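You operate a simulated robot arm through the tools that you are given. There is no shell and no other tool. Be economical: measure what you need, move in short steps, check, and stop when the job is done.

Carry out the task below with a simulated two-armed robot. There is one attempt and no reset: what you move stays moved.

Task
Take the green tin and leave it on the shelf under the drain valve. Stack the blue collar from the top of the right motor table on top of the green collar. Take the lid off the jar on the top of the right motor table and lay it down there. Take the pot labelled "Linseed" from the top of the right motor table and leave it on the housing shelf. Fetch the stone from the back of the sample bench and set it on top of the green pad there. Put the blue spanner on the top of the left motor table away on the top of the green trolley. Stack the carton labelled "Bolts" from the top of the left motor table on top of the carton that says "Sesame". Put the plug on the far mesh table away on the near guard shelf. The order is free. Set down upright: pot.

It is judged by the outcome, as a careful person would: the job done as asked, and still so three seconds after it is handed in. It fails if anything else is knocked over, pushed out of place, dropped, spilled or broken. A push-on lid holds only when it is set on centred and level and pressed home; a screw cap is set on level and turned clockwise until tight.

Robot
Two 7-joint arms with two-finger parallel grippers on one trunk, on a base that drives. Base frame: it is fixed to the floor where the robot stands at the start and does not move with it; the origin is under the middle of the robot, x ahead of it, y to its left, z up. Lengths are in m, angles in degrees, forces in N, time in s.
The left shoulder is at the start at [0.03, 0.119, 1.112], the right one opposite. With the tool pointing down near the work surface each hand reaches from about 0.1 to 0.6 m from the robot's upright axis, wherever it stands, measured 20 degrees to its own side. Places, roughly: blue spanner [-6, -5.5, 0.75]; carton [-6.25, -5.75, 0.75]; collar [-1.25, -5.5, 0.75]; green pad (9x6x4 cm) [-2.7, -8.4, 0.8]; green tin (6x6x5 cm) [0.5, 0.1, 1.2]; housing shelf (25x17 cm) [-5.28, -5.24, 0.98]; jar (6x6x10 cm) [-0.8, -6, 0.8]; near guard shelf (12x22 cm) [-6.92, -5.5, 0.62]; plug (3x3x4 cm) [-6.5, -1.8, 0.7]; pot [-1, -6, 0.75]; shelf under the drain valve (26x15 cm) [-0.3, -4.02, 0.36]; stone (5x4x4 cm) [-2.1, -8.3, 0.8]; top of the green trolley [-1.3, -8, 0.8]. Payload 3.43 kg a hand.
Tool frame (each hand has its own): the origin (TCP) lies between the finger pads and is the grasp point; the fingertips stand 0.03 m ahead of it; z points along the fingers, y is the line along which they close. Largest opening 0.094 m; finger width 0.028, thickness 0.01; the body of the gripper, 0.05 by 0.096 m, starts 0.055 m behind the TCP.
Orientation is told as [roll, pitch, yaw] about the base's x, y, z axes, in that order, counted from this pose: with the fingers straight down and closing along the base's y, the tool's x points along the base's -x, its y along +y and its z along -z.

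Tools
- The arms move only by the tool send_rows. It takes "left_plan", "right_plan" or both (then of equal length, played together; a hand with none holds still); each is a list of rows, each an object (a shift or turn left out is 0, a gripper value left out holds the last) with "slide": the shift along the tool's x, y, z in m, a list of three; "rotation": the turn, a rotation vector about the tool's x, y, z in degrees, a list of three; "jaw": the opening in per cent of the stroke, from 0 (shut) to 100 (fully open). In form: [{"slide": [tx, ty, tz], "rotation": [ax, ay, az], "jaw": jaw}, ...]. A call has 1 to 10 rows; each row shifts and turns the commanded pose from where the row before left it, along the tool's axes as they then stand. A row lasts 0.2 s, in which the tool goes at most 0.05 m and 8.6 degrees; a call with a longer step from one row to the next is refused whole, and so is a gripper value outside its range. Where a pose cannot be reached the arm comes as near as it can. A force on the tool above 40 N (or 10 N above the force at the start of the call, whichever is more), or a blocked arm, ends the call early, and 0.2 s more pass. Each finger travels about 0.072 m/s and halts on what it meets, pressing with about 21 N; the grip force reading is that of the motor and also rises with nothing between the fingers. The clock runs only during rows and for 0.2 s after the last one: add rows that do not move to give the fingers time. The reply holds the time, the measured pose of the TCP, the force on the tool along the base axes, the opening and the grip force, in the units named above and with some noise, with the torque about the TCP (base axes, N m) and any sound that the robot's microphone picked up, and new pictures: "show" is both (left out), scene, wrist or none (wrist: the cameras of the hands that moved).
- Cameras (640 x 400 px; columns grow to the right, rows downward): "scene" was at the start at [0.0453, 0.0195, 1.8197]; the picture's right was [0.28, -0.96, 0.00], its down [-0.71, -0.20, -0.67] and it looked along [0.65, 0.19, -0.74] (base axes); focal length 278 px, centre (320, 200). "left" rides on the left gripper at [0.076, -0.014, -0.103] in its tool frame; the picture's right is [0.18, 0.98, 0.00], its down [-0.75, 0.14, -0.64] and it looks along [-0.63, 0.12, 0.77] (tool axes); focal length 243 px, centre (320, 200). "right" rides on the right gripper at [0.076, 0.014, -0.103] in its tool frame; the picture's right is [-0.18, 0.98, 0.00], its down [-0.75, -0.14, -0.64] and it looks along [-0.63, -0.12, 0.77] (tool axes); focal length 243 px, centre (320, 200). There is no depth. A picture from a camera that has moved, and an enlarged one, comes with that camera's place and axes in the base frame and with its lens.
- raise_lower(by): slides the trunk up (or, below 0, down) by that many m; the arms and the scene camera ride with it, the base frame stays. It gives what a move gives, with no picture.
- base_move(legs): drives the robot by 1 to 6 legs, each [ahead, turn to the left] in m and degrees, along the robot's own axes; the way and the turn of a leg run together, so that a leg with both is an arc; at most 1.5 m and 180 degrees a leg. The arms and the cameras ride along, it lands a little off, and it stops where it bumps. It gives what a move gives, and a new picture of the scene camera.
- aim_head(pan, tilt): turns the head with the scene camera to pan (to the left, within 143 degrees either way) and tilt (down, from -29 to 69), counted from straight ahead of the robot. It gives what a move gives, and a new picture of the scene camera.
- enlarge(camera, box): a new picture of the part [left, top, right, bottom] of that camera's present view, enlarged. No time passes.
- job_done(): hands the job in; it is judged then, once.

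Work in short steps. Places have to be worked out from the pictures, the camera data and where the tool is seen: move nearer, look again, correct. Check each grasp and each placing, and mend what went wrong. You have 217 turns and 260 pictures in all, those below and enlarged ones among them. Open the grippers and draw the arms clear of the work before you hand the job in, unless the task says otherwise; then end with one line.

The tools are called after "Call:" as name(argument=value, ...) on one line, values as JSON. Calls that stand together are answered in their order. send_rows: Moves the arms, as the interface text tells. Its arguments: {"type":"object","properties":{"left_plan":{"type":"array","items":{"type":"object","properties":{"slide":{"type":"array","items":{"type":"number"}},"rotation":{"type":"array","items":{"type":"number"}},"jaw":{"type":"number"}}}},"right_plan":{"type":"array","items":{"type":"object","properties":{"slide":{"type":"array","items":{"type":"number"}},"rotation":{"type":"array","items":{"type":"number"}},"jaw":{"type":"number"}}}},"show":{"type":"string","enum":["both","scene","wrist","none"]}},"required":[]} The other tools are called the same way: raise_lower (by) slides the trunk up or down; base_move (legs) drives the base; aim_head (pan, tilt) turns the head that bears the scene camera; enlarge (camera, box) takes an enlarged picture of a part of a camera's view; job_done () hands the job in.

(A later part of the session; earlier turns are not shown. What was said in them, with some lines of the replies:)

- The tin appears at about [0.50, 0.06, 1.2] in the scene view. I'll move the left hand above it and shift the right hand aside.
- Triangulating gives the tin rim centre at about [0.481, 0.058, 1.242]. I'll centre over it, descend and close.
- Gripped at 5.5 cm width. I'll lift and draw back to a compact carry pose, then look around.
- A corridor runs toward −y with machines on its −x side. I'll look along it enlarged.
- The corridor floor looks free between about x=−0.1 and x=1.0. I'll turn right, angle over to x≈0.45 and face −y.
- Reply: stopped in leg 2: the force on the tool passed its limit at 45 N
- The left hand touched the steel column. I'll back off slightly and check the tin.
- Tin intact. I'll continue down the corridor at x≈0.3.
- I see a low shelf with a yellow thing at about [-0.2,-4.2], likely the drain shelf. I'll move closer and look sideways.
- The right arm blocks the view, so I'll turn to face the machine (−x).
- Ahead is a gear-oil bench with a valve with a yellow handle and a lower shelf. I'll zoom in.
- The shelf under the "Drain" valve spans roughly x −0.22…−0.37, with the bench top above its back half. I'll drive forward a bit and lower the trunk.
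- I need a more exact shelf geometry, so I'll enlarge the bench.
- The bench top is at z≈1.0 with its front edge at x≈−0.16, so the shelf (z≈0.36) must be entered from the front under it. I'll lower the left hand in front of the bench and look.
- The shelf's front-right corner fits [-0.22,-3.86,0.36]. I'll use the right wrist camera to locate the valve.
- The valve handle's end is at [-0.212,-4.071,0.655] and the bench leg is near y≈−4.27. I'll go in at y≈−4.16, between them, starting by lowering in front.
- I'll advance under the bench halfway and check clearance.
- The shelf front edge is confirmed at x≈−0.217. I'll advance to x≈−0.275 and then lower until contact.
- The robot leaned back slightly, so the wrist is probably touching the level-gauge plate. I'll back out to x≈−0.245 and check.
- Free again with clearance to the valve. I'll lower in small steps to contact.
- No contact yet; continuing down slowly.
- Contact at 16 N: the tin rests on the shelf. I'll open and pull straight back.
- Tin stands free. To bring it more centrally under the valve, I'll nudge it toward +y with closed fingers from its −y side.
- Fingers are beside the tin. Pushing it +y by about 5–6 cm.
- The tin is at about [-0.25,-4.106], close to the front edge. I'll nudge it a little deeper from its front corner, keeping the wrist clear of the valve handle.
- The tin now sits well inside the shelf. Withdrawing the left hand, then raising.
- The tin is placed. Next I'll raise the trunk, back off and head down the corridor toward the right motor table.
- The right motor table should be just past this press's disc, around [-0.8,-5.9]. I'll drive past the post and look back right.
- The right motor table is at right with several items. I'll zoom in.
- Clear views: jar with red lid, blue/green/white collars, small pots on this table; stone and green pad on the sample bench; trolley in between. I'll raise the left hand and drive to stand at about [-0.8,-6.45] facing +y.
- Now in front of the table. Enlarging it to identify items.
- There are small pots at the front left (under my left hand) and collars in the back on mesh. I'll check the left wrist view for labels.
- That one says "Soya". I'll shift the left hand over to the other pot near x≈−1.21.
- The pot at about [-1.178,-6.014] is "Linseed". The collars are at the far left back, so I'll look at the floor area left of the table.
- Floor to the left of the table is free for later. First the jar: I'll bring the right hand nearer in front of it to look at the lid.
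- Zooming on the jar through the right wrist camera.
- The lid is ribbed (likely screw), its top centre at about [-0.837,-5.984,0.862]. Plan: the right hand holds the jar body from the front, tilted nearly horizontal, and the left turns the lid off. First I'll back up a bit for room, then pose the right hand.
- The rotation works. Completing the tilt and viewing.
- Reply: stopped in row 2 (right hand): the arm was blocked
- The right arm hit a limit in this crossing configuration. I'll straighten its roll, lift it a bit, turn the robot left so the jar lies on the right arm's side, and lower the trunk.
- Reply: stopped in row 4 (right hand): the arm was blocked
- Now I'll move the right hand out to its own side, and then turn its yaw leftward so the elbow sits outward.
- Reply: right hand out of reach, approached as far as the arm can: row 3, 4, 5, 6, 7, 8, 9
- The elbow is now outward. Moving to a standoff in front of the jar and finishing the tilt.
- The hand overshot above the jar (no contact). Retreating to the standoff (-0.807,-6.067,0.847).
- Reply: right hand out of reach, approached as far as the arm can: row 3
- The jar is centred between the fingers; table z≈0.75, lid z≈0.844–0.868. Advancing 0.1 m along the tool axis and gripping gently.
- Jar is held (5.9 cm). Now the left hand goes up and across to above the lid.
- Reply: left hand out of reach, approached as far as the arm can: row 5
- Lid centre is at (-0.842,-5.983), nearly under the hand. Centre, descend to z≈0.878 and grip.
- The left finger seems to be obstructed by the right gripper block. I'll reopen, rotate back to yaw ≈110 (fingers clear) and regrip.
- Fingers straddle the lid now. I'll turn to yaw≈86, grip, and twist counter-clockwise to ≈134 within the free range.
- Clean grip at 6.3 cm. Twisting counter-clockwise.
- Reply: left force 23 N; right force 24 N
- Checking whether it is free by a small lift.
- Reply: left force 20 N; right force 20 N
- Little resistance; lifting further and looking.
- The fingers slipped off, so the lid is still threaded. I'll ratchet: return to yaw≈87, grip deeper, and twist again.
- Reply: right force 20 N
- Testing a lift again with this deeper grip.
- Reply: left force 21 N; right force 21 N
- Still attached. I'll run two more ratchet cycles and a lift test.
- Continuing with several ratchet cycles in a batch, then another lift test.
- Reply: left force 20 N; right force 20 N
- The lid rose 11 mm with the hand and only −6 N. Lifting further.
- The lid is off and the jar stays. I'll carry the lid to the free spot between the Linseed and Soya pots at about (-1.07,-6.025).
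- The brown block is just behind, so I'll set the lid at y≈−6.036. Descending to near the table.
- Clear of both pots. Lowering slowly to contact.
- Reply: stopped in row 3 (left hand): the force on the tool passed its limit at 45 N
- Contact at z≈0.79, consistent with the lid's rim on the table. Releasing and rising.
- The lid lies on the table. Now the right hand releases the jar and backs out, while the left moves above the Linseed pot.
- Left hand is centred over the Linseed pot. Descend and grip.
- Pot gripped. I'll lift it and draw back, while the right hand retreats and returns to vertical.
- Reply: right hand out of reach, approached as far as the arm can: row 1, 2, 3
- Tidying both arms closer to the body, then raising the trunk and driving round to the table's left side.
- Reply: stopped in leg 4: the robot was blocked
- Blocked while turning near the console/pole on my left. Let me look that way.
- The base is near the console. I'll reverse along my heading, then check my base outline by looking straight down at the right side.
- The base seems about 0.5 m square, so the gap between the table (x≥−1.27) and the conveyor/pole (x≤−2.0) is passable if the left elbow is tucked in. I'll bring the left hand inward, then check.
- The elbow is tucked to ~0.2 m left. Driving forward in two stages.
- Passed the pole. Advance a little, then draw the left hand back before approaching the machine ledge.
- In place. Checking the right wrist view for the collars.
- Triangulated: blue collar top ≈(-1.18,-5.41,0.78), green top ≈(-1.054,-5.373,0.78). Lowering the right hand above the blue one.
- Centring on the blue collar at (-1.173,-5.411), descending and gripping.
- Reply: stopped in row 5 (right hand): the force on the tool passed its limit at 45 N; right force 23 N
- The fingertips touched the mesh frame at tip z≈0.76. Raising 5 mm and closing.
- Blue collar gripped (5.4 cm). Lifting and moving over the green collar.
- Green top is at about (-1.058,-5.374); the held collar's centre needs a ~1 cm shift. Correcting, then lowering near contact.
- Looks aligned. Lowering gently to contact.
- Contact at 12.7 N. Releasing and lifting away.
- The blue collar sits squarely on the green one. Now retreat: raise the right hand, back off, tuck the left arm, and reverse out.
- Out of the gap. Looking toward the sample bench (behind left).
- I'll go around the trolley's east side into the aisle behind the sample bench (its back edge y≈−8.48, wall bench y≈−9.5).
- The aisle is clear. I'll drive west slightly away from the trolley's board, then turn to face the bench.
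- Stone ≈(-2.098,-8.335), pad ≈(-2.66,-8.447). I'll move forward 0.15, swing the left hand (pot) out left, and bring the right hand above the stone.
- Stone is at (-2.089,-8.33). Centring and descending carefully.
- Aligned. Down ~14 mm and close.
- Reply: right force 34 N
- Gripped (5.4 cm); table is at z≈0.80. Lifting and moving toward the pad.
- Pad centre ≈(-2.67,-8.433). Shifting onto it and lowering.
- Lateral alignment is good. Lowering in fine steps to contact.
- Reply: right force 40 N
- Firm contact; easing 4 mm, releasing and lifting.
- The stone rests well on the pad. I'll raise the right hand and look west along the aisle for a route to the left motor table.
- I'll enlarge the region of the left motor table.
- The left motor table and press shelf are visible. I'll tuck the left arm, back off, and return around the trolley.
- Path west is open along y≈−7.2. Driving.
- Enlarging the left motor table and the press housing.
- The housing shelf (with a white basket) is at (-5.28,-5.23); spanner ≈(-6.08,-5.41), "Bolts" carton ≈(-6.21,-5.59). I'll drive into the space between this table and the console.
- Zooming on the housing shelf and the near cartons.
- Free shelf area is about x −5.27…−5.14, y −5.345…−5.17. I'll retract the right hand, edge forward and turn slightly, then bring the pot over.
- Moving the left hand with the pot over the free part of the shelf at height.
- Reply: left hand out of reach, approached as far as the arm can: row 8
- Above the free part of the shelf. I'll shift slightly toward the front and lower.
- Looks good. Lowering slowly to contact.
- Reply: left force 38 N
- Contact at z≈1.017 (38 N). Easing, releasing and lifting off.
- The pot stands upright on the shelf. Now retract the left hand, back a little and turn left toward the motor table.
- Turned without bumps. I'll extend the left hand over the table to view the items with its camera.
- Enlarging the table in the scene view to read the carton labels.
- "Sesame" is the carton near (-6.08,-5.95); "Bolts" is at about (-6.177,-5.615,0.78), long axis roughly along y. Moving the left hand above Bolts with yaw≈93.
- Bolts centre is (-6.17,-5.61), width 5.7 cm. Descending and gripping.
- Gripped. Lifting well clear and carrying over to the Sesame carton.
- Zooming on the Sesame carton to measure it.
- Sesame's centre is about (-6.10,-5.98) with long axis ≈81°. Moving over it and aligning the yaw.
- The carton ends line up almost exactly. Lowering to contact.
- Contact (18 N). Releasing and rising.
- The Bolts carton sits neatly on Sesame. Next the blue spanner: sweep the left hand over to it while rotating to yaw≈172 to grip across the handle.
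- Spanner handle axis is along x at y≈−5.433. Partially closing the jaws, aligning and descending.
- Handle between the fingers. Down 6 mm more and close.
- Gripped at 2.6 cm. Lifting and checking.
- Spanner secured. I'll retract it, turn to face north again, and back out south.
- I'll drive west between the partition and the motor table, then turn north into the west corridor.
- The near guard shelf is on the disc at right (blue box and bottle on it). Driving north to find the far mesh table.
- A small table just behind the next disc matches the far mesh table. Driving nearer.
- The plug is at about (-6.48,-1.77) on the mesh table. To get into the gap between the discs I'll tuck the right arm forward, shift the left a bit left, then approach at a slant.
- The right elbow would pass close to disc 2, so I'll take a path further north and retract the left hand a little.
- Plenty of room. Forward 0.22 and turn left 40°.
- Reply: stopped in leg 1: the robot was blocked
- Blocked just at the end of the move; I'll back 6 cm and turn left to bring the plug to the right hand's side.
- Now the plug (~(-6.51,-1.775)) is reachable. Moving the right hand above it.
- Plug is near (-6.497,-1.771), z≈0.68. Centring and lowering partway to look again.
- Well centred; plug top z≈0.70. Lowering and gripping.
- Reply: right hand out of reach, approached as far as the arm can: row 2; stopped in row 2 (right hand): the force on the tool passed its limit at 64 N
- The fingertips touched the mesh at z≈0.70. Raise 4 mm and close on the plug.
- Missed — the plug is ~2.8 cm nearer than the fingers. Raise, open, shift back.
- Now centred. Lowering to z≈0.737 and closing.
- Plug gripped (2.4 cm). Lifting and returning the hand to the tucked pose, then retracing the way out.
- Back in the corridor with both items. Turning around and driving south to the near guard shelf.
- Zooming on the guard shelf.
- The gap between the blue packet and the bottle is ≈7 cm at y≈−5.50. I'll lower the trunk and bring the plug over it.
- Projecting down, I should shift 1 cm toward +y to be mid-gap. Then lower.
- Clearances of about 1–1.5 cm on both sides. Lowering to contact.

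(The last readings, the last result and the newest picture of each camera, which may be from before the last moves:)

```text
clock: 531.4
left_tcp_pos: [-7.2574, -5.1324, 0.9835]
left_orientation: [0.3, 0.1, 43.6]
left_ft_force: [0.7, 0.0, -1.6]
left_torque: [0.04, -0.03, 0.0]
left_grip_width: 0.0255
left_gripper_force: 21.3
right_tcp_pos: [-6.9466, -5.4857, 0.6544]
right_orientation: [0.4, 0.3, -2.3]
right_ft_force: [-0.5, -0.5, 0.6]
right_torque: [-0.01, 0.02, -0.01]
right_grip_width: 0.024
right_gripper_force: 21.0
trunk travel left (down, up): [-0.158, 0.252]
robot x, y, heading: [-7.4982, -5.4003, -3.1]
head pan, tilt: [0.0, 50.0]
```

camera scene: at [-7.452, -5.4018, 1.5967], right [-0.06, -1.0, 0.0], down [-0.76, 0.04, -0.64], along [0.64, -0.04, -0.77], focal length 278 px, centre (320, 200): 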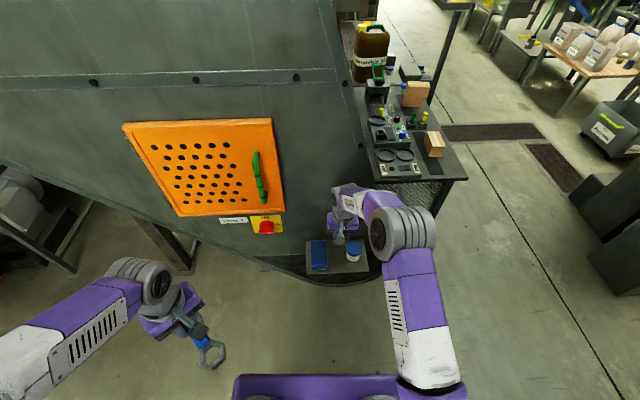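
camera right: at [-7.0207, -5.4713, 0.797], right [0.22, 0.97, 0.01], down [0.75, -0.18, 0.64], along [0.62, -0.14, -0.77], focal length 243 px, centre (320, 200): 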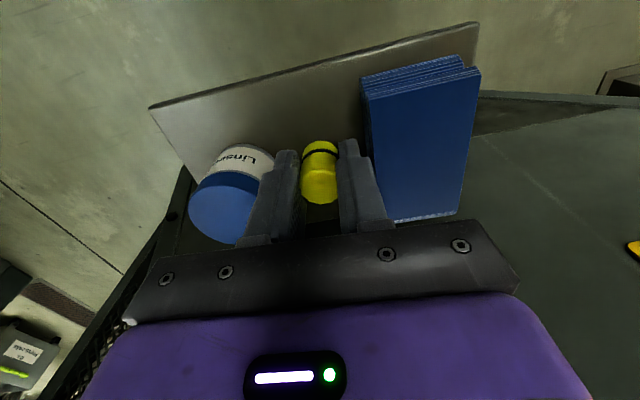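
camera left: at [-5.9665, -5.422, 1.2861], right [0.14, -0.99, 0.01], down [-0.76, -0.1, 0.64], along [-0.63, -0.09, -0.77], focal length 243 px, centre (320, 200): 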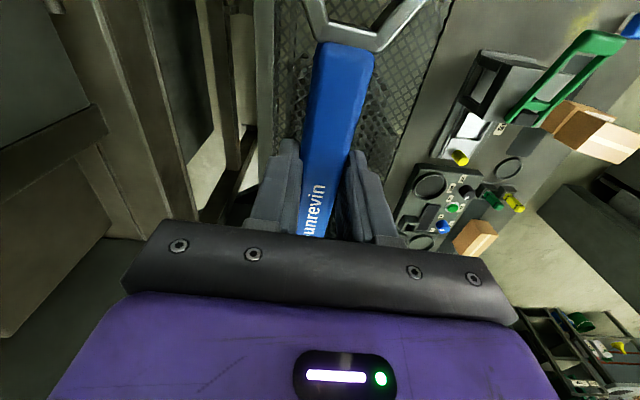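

No contact yet; continuing finely.

Call:
send_rows(right_plan=[{"slide": [0, 0, 0.003]}, {"slide": [0, 0, 0.003]}, {"slide": [0, 0, 0.003]}, {"slide": [0, 0, 0.003]}], show="wrist")

```text
clock: 532.4
left_tcp_pos: [-7.2586, -5.1317, 0.9837]
left_orientation: [0.3, 0.1, 43.6]
left_ft_force: [0.4, -0.9, -1.4]
left_torque: [0.04, 0.0, 0.01]
left_grip_width: 0.0257
left_gripper_force: 21.0
right_tcp_pos: [-6.9463, -5.4847, 0.6429]
right_orientation: [0.4, -0.1, -2.3]
right_ft_force: [1.1, -0.3, 15.3]
right_torque: [-0.09, -0.02, 0.02]
right_grip_width: 0.0241
right_gripper_force: 21.3
trunk travel left (down, up): [-0.158, 0.252]
robot x, y, heading: [-7.4997, -5.3953, -3.0]
head pan, tilt: [0.0, 50.0]
camera right: at [-7.0204, -5.4683, 0.7447], right [0.22, 0.97, 0.01], down [0.75, -0.18, 0.64], along [0.63, -0.14, -0.77], focal length 243 px, centre (320, 200)
```

right: 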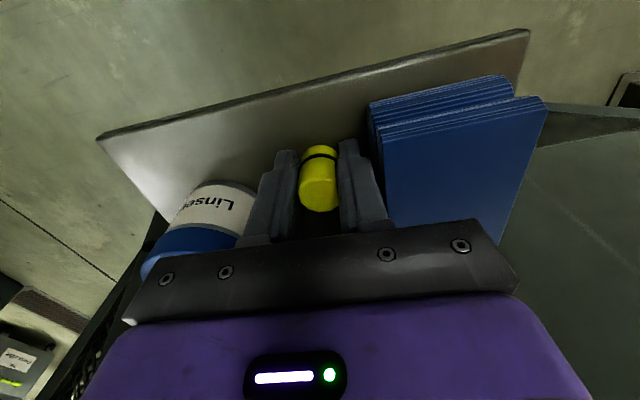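

Contact (15 N). Opening slightly and rising straight up.

Call:
send_rows(right_plan=[{"slide": [0, 0, -0.001]}, {"jaw": 35}, {"jaw": 37}, {"slide": [0, 0, -0.02]}, {"slide": [0, 0, -0.03]}, {"slide": [0, 0, -0.04]}, {"slide": [0, 0, -0.045]}, {"slide": [0.01, 0, -0.045]}], show="wrist")

```text
clock: 534.2
left_tcp_pos: [-7.2587, -5.1319, 0.9844]
left_orientation: [0.2, 0.1, 43.6]
left_ft_force: [-0.2, 0.2, -2.3]
left_torque: [0.01, -0.03, -0.02]
left_grip_width: 0.0256
left_gripper_force: 20.7
right_tcp_pos: [-6.956, -5.4875, 0.8236]
right_orientation: [0.3, 0.4, -2.4]
right_ft_force: [-0.1, 0.2, -0.3]
right_torque: [0.01, -0.02, 0.01]
right_grip_width: 0.035
right_gripper_force: 0.0
trunk travel left (down, up): [-0.158, 0.252]
robot x, y, heading: [-7.4974, -5.3978, -3.1]
head pan, tilt: [0.0, 50.0]
camera right: at [-7.0298, -5.4693, 0.9256], right [0.22, 0.97, 0.01], down [0.75, -0.18, 0.64], along [0.62, -0.14, -0.77], focal length 243 px, centre (320, 200)
```

right: 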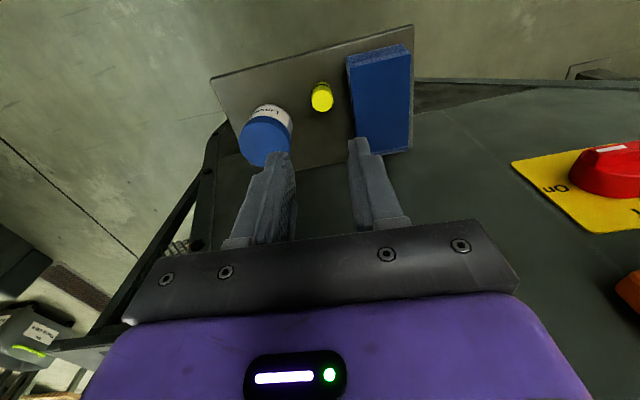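

The plug stands on the guard shelf. Retract, raise the trunk, and drive back toward the green trolley.

Call:
send_rows(right_plan=[{"slide": [0.03, 0, -0.03]}, {"slide": [0.04, 0, -0.02]}, {"slide": [0.045, -0.01, -0.02]}, {"slide": [0.045, -0.02, -0.02]}, {"slide": [0.03, -0.03, -0.02]}], show="none")

Call:
raise_lower(by=0.2)

Call:
base_move(legs=[[0, -88], [1.25, 0], [0, 90], [1.1, 0]])

```text
refused: row 3 steps farther than a row can; nothing moved
```

```text
clock: 536.3
left_tcp_pos: [-7.2584, -5.1328, 1.184]
left_orientation: [0.3, 0.2, 43.7]
left_ft_force: [0.0, 0.0, -1.7]
left_torque: [0.03, -0.01, 0.02]
left_grip_width: 0.0256
left_gripper_force: 21.0
right_tcp_pos: [-6.9545, -5.4859, 1.023]
right_orientation: [0.4, 0.2, -2.3]
right_ft_force: [1.0, 1.4, 0.4]
right_torque: [0.03, 0.04, 0.02]
right_grip_width: 0.035
right_gripper_force: 0.0
trunk travel left (down, up): [-0.358, 0.052]
robot x, y, heading: [-7.4945, -5.398, -3.3]
head pan, tilt: [0.0, 50.0]
```

```text
clock: 555.5
left_tcp_pos: [-6.2176, -6.4236, 1.1835]
left_orientation: [0.2, 0.1, 44.3]
left_ft_force: [0.0, 0.4, -1.9]
left_torque: [0.01, -0.03, -0.02]
left_grip_width: 0.0253
left_gripper_force: 20.7
right_tcp_pos: [-5.9105, -6.7742, 1.0243]
right_orientation: [0.4, 0.3, -1.7]
right_ft_force: [-0.1, 0.2, -0.5]
right_torque: [0.02, -0.01, 0.03]
right_grip_width: 0.0347
right_gripper_force: 0.1
trunk travel left (down, up): [-0.358, 0.052]
robot x, y, heading: [-6.4575, -6.6911, -2.4]
head pan, tilt: [0.0, 50.0]
camera scene: at [-6.4086, -6.6956, 1.7966], right [-0.04, -1.0, 0.0], down [-0.77, 0.03, -0.64], along [0.64, -0.03, -0.77], focal length 278 px, centre (320, 200)
```

scene: 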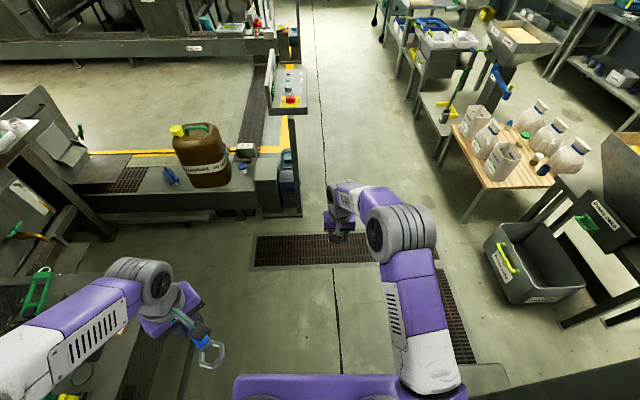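

Continuing east along y≈−7.05 to the trolley front.

Call:
base_move(legs=[[0, -17], [1.05, 0], [0, 19.5], [1.5, 0], [1.5, 0], [1.1, 0]])

Call:
base_move(legs=[[0, -90]])

Call:
aim_head(pan=0, tilt=42)

```text
clock: 582.3
left_tcp_pos: [-1.1199, -6.7467, 1.1838]
left_orientation: [0.3, 0.1, 47.4]
left_ft_force: [-0.4, 0.2, -1.8]
left_torque: [-0.01, 0.0, 0.01]
left_grip_width: 0.0258
left_gripper_force: 21.3
right_tcp_pos: [-0.7929, -7.0788, 1.0236]
right_orientation: [0.4, 0.4, 1.4]
right_ft_force: [0.0, 0.3, -0.7]
right_torque: [-0.01, -0.04, 0.01]
right_grip_width: 0.0349
right_gripper_force: 0.0
trunk travel left (down, up): [-0.358, 0.052]
robot x, y, heading: [-1.3396, -7.0267, 0.5]
head pan, tilt: [0.0, 50.0]
camera scene: at [-1.2944, -7.0283, 1.7966], right [0.01, -1.0, 0.0], down [-0.77, -0.01, -0.64], along [0.64, 0.01, -0.77], focal length 278 px, centre (320, 200)
```

scene: 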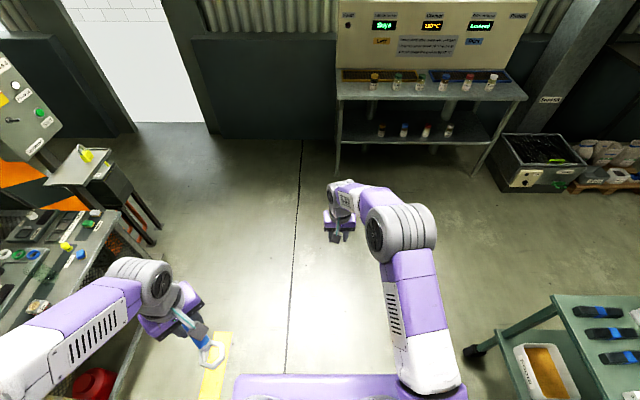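

```text
clock: 586.5
left_tcp_pos: [-1.0592, -7.2475, 1.1825]
left_orientation: [0.4, 0.1, -42.3]
left_ft_force: [-0.5, 0.8, -1.6]
left_torque: [-0.02, 0.03, 0.02]
left_grip_width: 0.0256
left_gripper_force: 21.1
right_tcp_pos: [-1.3918, -7.574, 1.0226]
right_orientation: [0.5, 0.3, -88.2]
right_ft_force: [0.1, -0.6, 0.5]
right_torque: [0.02, -0.01, -0.04]
right_grip_width: 0.0349
right_gripper_force: 0.0
trunk travel left (down, up): [-0.358, 0.052]
robot x, y, heading: [-1.341, -7.0277, -89.3]
head pan, tilt: [0.0, 50.0]
camera scene: at [-1.3408, -7.0761, 1.7966], right [-1.0, -0.02, 0.0], down [-0.01, 0.77, -0.64], along [0.01, -0.64, -0.77], focal length 278 px, centre (320, 200)
```

scene: 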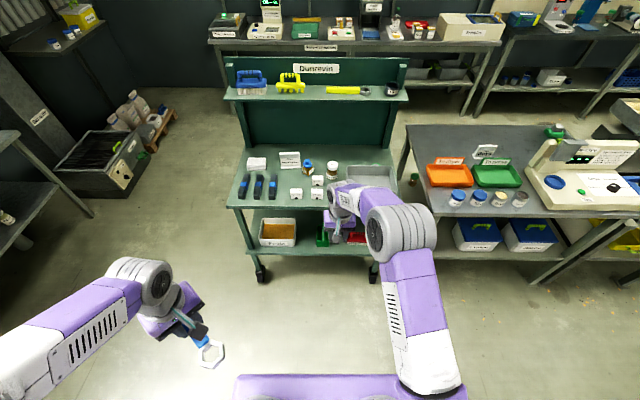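

```text
clock: 587.2
left_tcp_pos: [-1.0599, -7.2478, 1.1837]
left_orientation: [0.3, 0.1, -42.3]
left_ft_force: [0.1, -0.4, -1.5]
left_torque: [-0.01, 0.0, 0.03]
left_grip_width: 0.0255
left_gripper_force: 21.3
right_tcp_pos: [-1.3909, -7.575, 1.0221]
right_orientation: [0.5, 0.3, -88.2]
right_ft_force: [0.7, -0.1, 0.3]
right_torque: [0.01, -0.02, 0.0]
right_grip_width: 0.0348
right_gripper_force: 0.1
trunk travel left (down, up): [-0.358, 0.052]
robot x, y, heading: [-1.3389, -7.0273, -89.0]
head pan, tilt: [0.0, 42.0]
camera scene: at [-1.3406, -7.0826, 1.8078], right [-1.0, -0.02, 0.0], down [-0.01, 0.67, -0.74], along [0.01, -0.74, -0.67], focal length 278 px, centre (320, 200)
```

scene: 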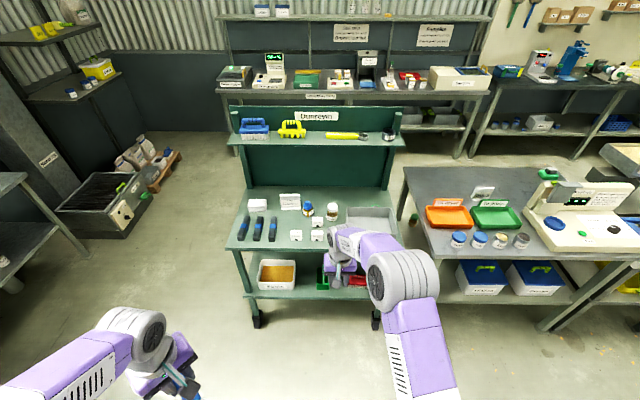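

Zooming on the trolley top for a free spot.

Call:
enlarge(camera="scene", box=[220, 170, 410, 290])

```text
3.33 times, centred on (315, 230) of scene
camera zoom: at [-1.3406, -7.0826, 1.8078], right [-1.0, -0.02, 0.0], down [-0.01, 0.67, -0.74], along [0.01, -0.74, -0.67], focal length 928 px, centre (337, 100)
```

zoom: 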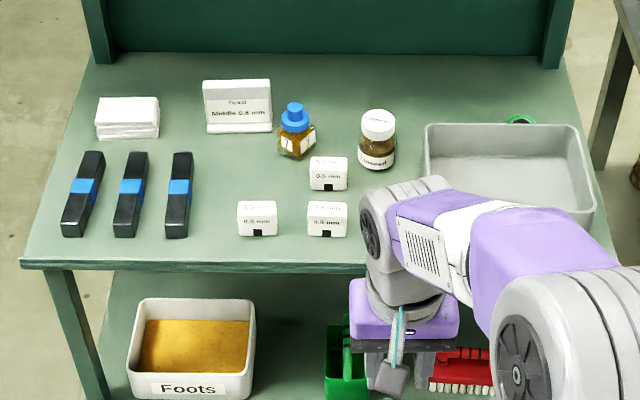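

A suitable slot is the column x≈−1.16 between the black bars and the small white boxes, spanner along y with its head at the front. First retract the right hand and rotate the left one, then move forward.

Call:
send_rows(left_plan=[{"rotation": [0, 0, 8]}, {"rotation": [0, 0, 8]}, {"rotation": [0, 0, 8]}, {"rotation": [0, 0, 8]}, {"rotation": [0, 0, 8]}, {"rotation": [0, 0, 7]}], right_plan=[{"slide": [0.035, -0.02, -0.02]}, {"slide": [0.035, -0.02, -0.02]}, {"slide": [0.035, -0.02, -0.02]}, {"slide": [0.035, -0.02, -0.02]}, {"slide": [0.035, -0.02, -0.02]}, {"slide": [0.035, -0.02, -0.02]}], show="none")

Call:
base_move(legs=[[0.42, 0]])

Call:
aim_head(pan=8, tilt=55)

```text
clock: 588.6
left_tcp_pos: [-1.0596, -7.2468, 1.1847]
left_orientation: [0.2, 0.3, -89.5]
left_ft_force: [-0.2, 0.9, -2.2]
left_torque: [-0.02, -0.01, 0.04]
left_grip_width: 0.0256
left_gripper_force: 21.1
right_tcp_pos: [-1.52, -7.3671, 1.1426]
right_orientation: [0.4, 0.2, -88.1]
right_ft_force: [-0.2, 0.4, -0.1]
right_torque: [0.01, 0.02, -0.01]
right_grip_width: 0.0349
right_gripper_force: 0.1
trunk travel left (down, up): [-0.358, 0.052]
robot x, y, heading: [-1.3419, -7.0297, -89.2]
head pan, tilt: [0.0, 42.0]
```

```text
clock: 591.2
left_tcp_pos: [-1.0512, -7.6672, 1.1842]
left_orientation: [0.2, 0.3, -89.1]
left_ft_force: [-0.4, 0.3, -1.4]
left_torque: [-0.02, 0.01, 0.01]
left_grip_width: 0.0253
left_gripper_force: 20.8
right_tcp_pos: [-1.5109, -7.7902, 1.1416]
right_orientation: [0.3, 0.3, -88.0]
right_ft_force: [0.2, -0.1, 0.4]
right_torque: [-0.01, 0.01, -0.01]
right_grip_width: 0.0347
right_gripper_force: 0.0
trunk travel left (down, up): [-0.358, 0.052]
robot x, y, heading: [-1.3388, -7.4477, -89.1]
head pan, tilt: [0.0, 42.0]
camera scene: at [-1.333, -7.5034, 1.8079], right [-1.0, -0.02, 0.0], down [-0.01, 0.67, -0.74], along [0.01, -0.74, -0.67], focal length 278 px, centre (320, 200)
```

scene: 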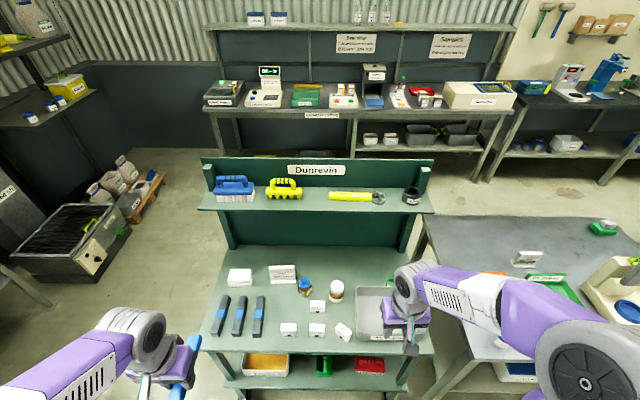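

```text
clock: 592.0
left_tcp_pos: [-1.0508, -7.668, 1.1833]
left_orientation: [0.1, 0.3, -89.2]
left_ft_force: [-0.5, -0.7, -1.0]
left_torque: [0.0, -0.03, -0.03]
left_grip_width: 0.0258
left_gripper_force: 21.3
right_tcp_pos: [-1.5102, -7.79, 1.1425]
right_orientation: [0.4, 0.2, -88.0]
right_ft_force: [-0.3, -0.6, -0.3]
right_torque: [0.0, 0.01, -0.01]
right_grip_width: 0.0346
right_gripper_force: 0.1
trunk travel left (down, up): [-0.358, 0.052]
robot x, y, heading: [-1.3321, -7.4503, -88.8]
head pan, tilt: [8.0, 55.0]
camera scene: at [-1.3233, -7.4907, 1.7902], right [-0.99, -0.16, 0.0], down [-0.13, 0.81, -0.57], along [0.09, -0.57, -0.82], focal length 278 px, centre (320, 200)
```

scene: 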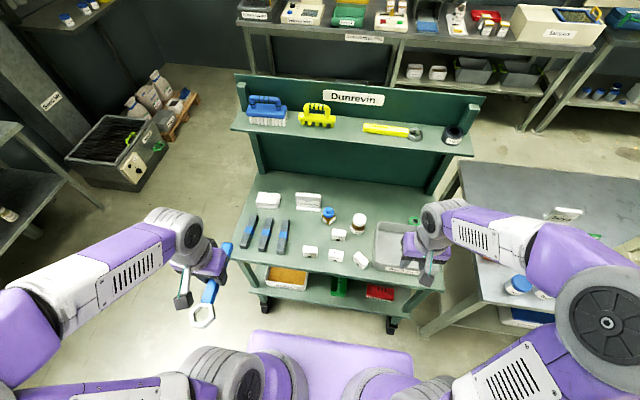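

Zooming in for exact slot coordinates.

Call:
enlarge(camera="scene", box=[225, 180, 385, 290])

```text
3.64 times, centred on (305, 235) of scene
camera zoom: at [-1.3233, -7.4907, 1.7902], right [-0.99, -0.16, 0.0], down [-0.13, 0.81, -0.57], along [0.09, -0.57, -0.82], focal length 1013 px, centre (374, 73)
```

zoom: 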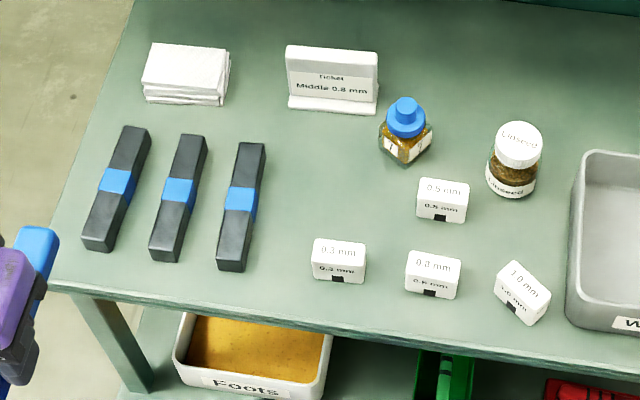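

The slot centre is x≈−1.154, with bars at x≥−1.118 and the box at x≤−1.19. Moving the spanner above (-1.154,-7.99).

Call:
send_rows(left_plan=[{"slide": [-0.04, -0.0134, 0]}, {"slide": [-0.04, -0.0134, 0]}, {"slide": [-0.04, -0.0134, 0]}, {"slide": [-0.04, -0.0134, 0]}, {"slide": [-0.04, -0.0134, 0]}, {"slide": [-0.04, -0.0134, 0]}, {"slide": [-0.04, -0.0134, 0]}, {"slide": [-0.04, -0.0134, 0.03]}, {"slide": [0, 0, 0.045]}, {"slide": [0, 0, 0.045]}], show="both")

Call:
enlarge(camera="scene", box=[225, 160, 385, 290])

```text
refused: row 8 steps farther than a row can; nothing moved
```

```text
3.08 times, centred on (305, 225) of scene
camera zoom: at [-1.3233, -7.4907, 1.7902], right [-0.99, -0.16, 0.0], down [-0.13, 0.81, -0.57], along [0.09, -0.57, -0.82], focal length 857 px, centre (366, 123)
```

zoom: 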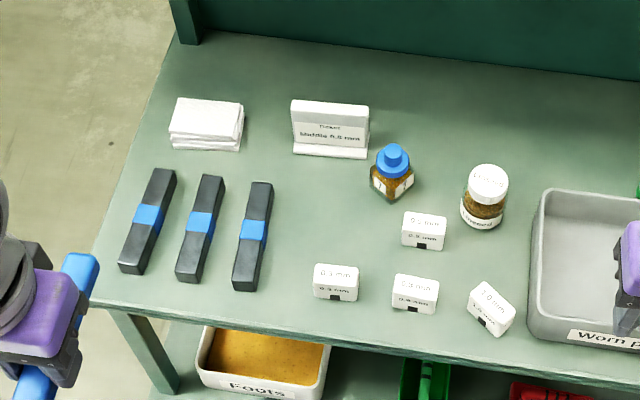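

A row was too long; resending with a shorter step.

Call:
send_rows(left_plan=[{"slide": [-0.04, -0.0134, 0]}, {"slide": [-0.04, -0.0134, 0]}, {"slide": [-0.04, -0.0134, 0]}, {"slide": [-0.04, -0.0134, 0]}, {"slide": [-0.04, -0.0134, 0]}, {"slide": [-0.04, -0.0134, 0]}, {"slide": [-0.04, -0.0134, 0]}, {"slide": [-0.04, -0.0134, 0]}, {"slide": [0, 0, 0.045]}, {"slide": [0, 0, 0.045]}], show="both")

```text
clock: 594.1
left_tcp_pos: [-1.1529, -7.9896, 1.0918]
left_orientation: [0.1, 0.4, -89.1]
left_ft_force: [-0.2, 0.5, -1.5]
left_torque: [-0.01, 0.01, -0.03]
left_grip_width: 0.0256
left_gripper_force: 21.0
right_tcp_pos: [-1.5099, -7.7914, 1.142]
right_orientation: [0.4, 0.2, -88.0]
right_ft_force: [0.0, -0.3, -0.1]
right_torque: [0.0, 0.0, 0.03]
right_grip_width: 0.0348
right_gripper_force: 0.1
trunk travel left (down, up): [-0.358, 0.052]
robot x, y, heading: [-1.3359, -7.4487, -88.8]
head pan, tilt: [8.0, 55.0]
camera scene: at [-1.3234, -7.4923, 1.7901], right [-0.99, -0.16, 0.0], down [-0.13, 0.81, -0.57], along [0.09, -0.57, -0.82], focal length 278 px, centre (320, 200)
camera left: at [-1.1698, -7.9143, 1.1951], right [0.98, 0.2, 0.0], down [0.15, -0.76, 0.64], along [0.13, -0.62, -0.77], focal length 243 px, centre (320, 200)
```

scene: 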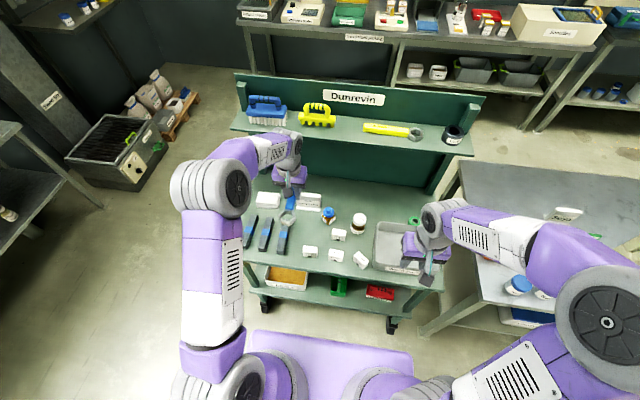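
left: 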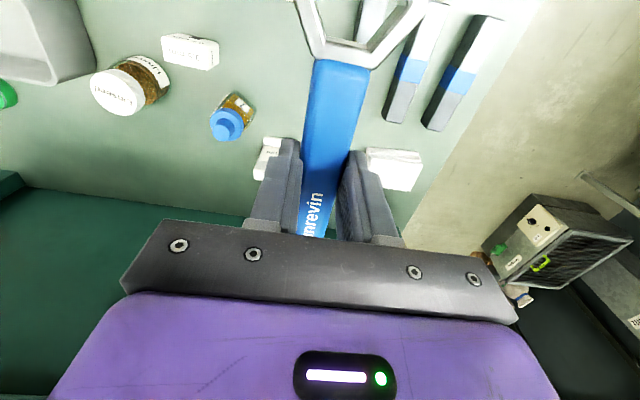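

Positioned above. Lowering to about z=0.90 and checking clearances.

Call:
send_rows(left_plan=[{"slide": [0, 0, 0.045]}, {"slide": [0, 0, 0.045]}, {"slide": [0, 0, 0.045]}, {"slide": [0, 0, 0.045]}, {}], show="wrist")

Call:
enlarge(camera="scene", box=[225, 160, 385, 290])

```text
clock: 595.4
left_tcp_pos: [-1.1527, -7.9879, 0.9103]
left_orientation: [0.1, 0.2, -89.0]
left_ft_force: [0.4, 0.0, -1.8]
left_torque: [0.01, -0.01, -0.02]
left_grip_width: 0.0258
left_gripper_force: 20.9
right_tcp_pos: [-1.5103, -7.79, 1.1419]
right_orientation: [0.3, 0.2, -88.1]
right_ft_force: [-0.1, 0.7, -0.4]
right_torque: [0.0, -0.01, 0.0]
right_grip_width: 0.0348
right_gripper_force: 0.1
trunk travel left (down, up): [-0.358, 0.052]
robot x, y, heading: [-1.3327, -7.4501, -88.6]
head pan, tilt: [8.0, 55.0]
camera left: at [-1.1693, -7.9125, 1.0146], right [0.98, 0.2, 0.0], down [0.15, -0.75, 0.64], along [0.13, -0.63, -0.77], focal length 243 px, centre (320, 200)
```

left: 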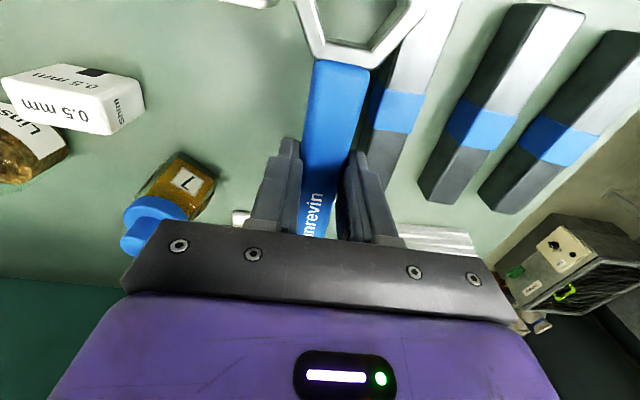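

```text
3.08 times, centred on (305, 225) of scene
camera zoom: at [-1.3234, -7.49, 1.7902], right [-0.99, -0.16, 0.0], down [-0.13, 0.81, -0.57], along [0.09, -0.57, -0.82], focal length 857 px, centre (366, 123)
```

zoom: 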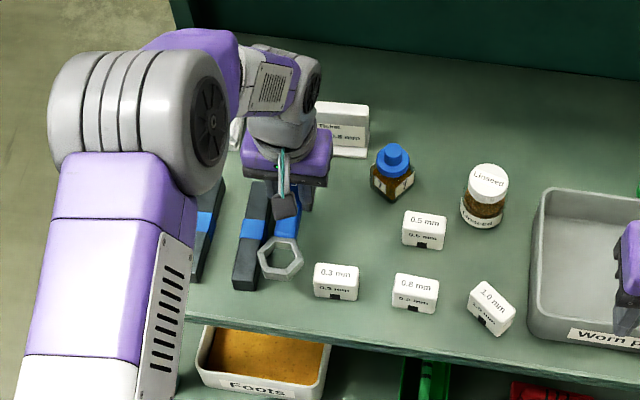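

The head fits between bar and box with ~1.2 cm on both sides and 2 cm from the edge. Lowering.

Call:
send_rows(left_plan=[{"slide": [0, 0, 0.03]}, {"slide": [0, 0, 0.03]}, {"slide": [0, 0, 0.008]}, {"slide": [0, 0, 0.004]}, {"slide": [0, 0, 0.003]}], show="none")

```text
clock: 596.2
left_tcp_pos: [-1.1533, -7.9887, 0.8504]
left_orientation: [0.1, 0.0, -89.2]
left_ft_force: [0.4, 16.0, 26.5]
left_torque: [0.23, 0.54, -0.32]
left_grip_width: 0.0258
left_gripper_force: 21.2
right_tcp_pos: [-1.5109, -7.7877, 1.1425]
right_orientation: [0.5, 0.1, -88.0]
right_ft_force: [-0.7, 0.1, 0.1]
right_torque: [0.03, -0.01, 0.02]
right_grip_width: 0.0348
right_gripper_force: 0.0
trunk travel left (down, up): [-0.358, 0.052]
robot x, y, heading: [-1.3384, -7.4467, -89.1]
head pan, tilt: [8.0, 55.0]
stopped in row 4 (left hand): the force on the tool passed its limit at 45 N (the readings are from after the stop); the commanded pose is now the measured one
```

Contact a bit earlier than expected. Checking before releasing.

Call:
enlarge(camera="left", box=[0, 0, 640, 400])

Call:
enlarge(camera="scene", box=[245, 190, 345, 270])

```text
1.00 times, centred on (320, 200) of left (not enlarged: the box is as wide or as high as the picture)
camera zoom: at [-1.1687, -7.9127, 0.9538], right [0.98, 0.2, 0.0], down [0.15, -0.75, 0.64], along [0.13, -0.63, -0.77], focal length 243 px, centre (320, 200)
```

zoom: 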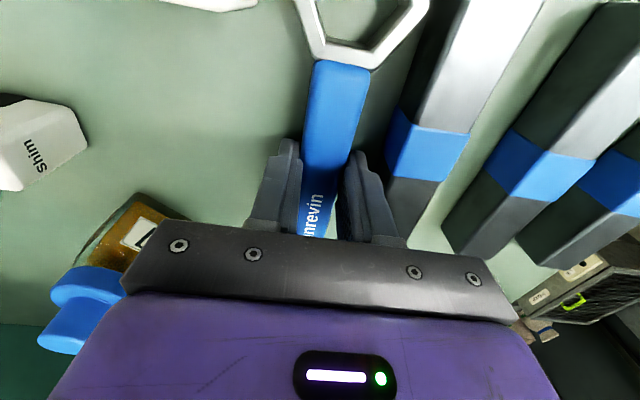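

```text
5.00 times, centred on (295, 230) of scene
camera zoom: at [-1.3239, -7.4864, 1.7905], right [-0.99, -0.16, 0.0], down [-0.13, 0.81, -0.58], along [0.09, -0.57, -0.82], focal length 1393 px, centre (445, 50)
```

zoom: 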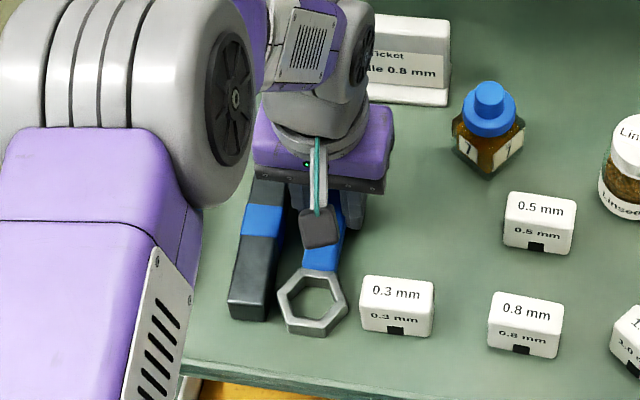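

The surface is at z≈0.816, so the spanner is resting. Opening slightly and rising.

Call:
send_rows(left_plan=[{"slide": [0, 0, -0.001], "jaw": 38}, {"jaw": 42}, {"jaw": 42}, {"slide": [0, 0, -0.02]}, {"slide": [0, 0, -0.04]}, {"slide": [0, 0, -0.045]}, {"slide": [0, 0, -0.045]}, {"slide": [0, 0, -0.045]}, {"slide": [0, 0, -0.045]}, {"slide": [0.02, 0, -0.04]}], show="wrist")

Call:
enlarge(camera="scene", box=[225, 170, 385, 290])

```text
clock: 598.4
left_tcp_pos: [-1.1531, -7.9684, 1.1299]
left_orientation: [0.1, -0.1, -89.1]
left_ft_force: [0.1, 1.0, 0.3]
left_torque: [0.0, 0.03, 0.02]
left_grip_width: 0.0394
left_gripper_force: 0.1
right_tcp_pos: [-1.5098, -7.7886, 1.1429]
right_orientation: [0.4, 0.2, -88.1]
right_ft_force: [0.1, -0.9, -0.1]
right_torque: [-0.05, 0.01, 0.02]
right_grip_width: 0.0347
right_gripper_force: 0.1
trunk travel left (down, up): [-0.358, 0.052]
robot x, y, heading: [-1.3313, -7.4434, -88.9]
head pan, tilt: [8.0, 55.0]
camera left: at [-1.1697, -7.893, 1.2332], right [0.98, 0.2, 0.0], down [0.15, -0.75, 0.64], along [0.13, -0.63, -0.76], focal length 243 px, centre (320, 200)
```

left: 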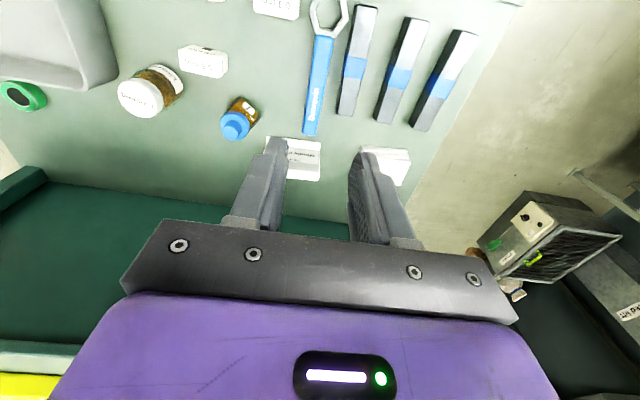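

```text
3.33 times, centred on (305, 230) of scene
camera zoom: at [-1.3233, -7.4882, 1.7902], right [-0.99, -0.16, 0.0], down [-0.13, 0.81, -0.57], along [0.09, -0.57, -0.82], focal length 928 px, centre (370, 100)
```

zoom: 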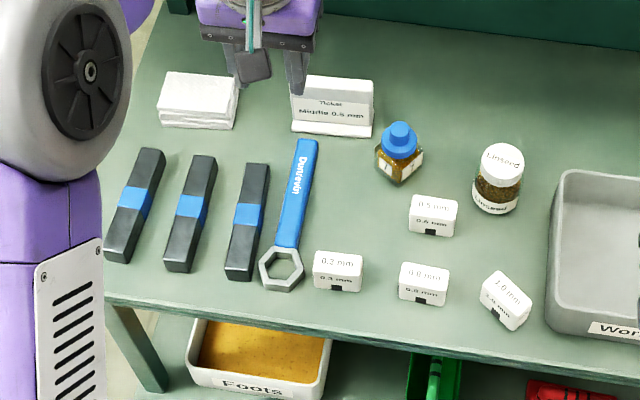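

All eight items are placed. I'll draw the arms clear, back away with the grippers open, then hand in.

Call:
send_rows(left_plan=[{"slide": [0.03, 0, -0.02]}, {"slide": [0.045, 0, 0]}, {"slide": [0.045, 0, 0]}, {"slide": [0.045, 0, 0], "jaw": 100}, {"jaw": 100}, {"jaw": 100}], right_plan=[{"slide": [0, 0, -0.02]}, {"slide": [0.02, 0, 0]}, {}, {"jaw": 100}, {"jaw": 100}, {"jaw": 100}], show="none")

Call:
base_move(legs=[[-0.3, 0]])

```text
clock: 599.8
left_tcp_pos: [-1.1579, -7.8053, 1.1484]
left_orientation: [0.2, -0.1, -89.2]
left_ft_force: [-0.1, -1.1, -0.1]
left_torque: [-0.04, 0.0, 0.02]
left_grip_width: 0.0942
left_gripper_force: 0.0
right_tcp_pos: [-1.5113, -7.7701, 1.1615]
right_orientation: [0.5, 0.1, -88.0]
right_ft_force: [0.1, 0.8, -0.6]
right_torque: [-0.02, 0.02, -0.02]
right_grip_width: 0.094
right_gripper_force: 0.1
trunk travel left (down, up): [-0.358, 0.052]
robot x, y, heading: [-1.3329, -7.4453, -89.0]
head pan, tilt: [8.0, 55.0]
```

```text
clock: 601.9
left_tcp_pos: [-1.1632, -7.5081, 1.1479]
left_orientation: [0.1, -0.1, -89.1]
left_ft_force: [0.4, -0.5, -0.1]
left_torque: [0.02, -0.03, 0.03]
left_grip_width: 0.0939
left_gripper_force: 0.0
right_tcp_pos: [-1.5163, -7.4728, 1.1622]
right_orientation: [0.3, 0.3, -88.0]
right_ft_force: [0.6, 0.3, 0.0]
right_torque: [-0.03, 0.0, 0.02]
right_grip_width: 0.0942
right_gripper_force: 0.0
trunk travel left (down, up): [-0.358, 0.052]
robot x, y, heading: [-1.3383, -7.1502, -88.5]
head pan, tilt: [8.0, 55.0]
camera scene: at [-1.3293, -7.1922, 1.7901], right [-0.99, -0.16, 0.0], down [-0.13, 0.81, -0.57], along [0.09, -0.57, -0.82], focal length 278 px, centre (320, 200)
```

scene: 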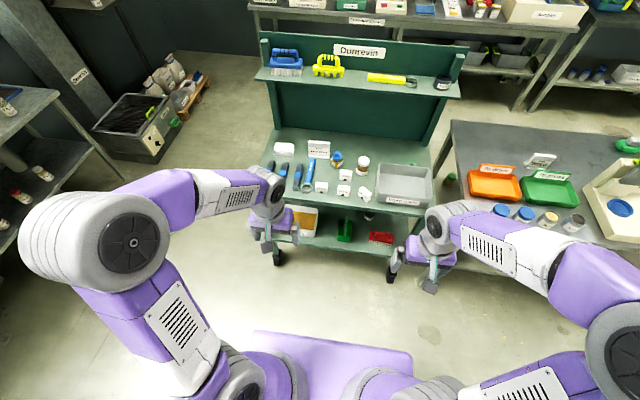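

Everything is in place, grippers open and arms clear; handing in.

Call:
job_done()

```text
The job is handed in.
```

All eight items were moved as asked and I handed the job in: tin, collar, jar lid, Linseed pot, stone, spanner, Bolts carton and plug. The pot was set down upright, and both grippers are open and clear of the work.
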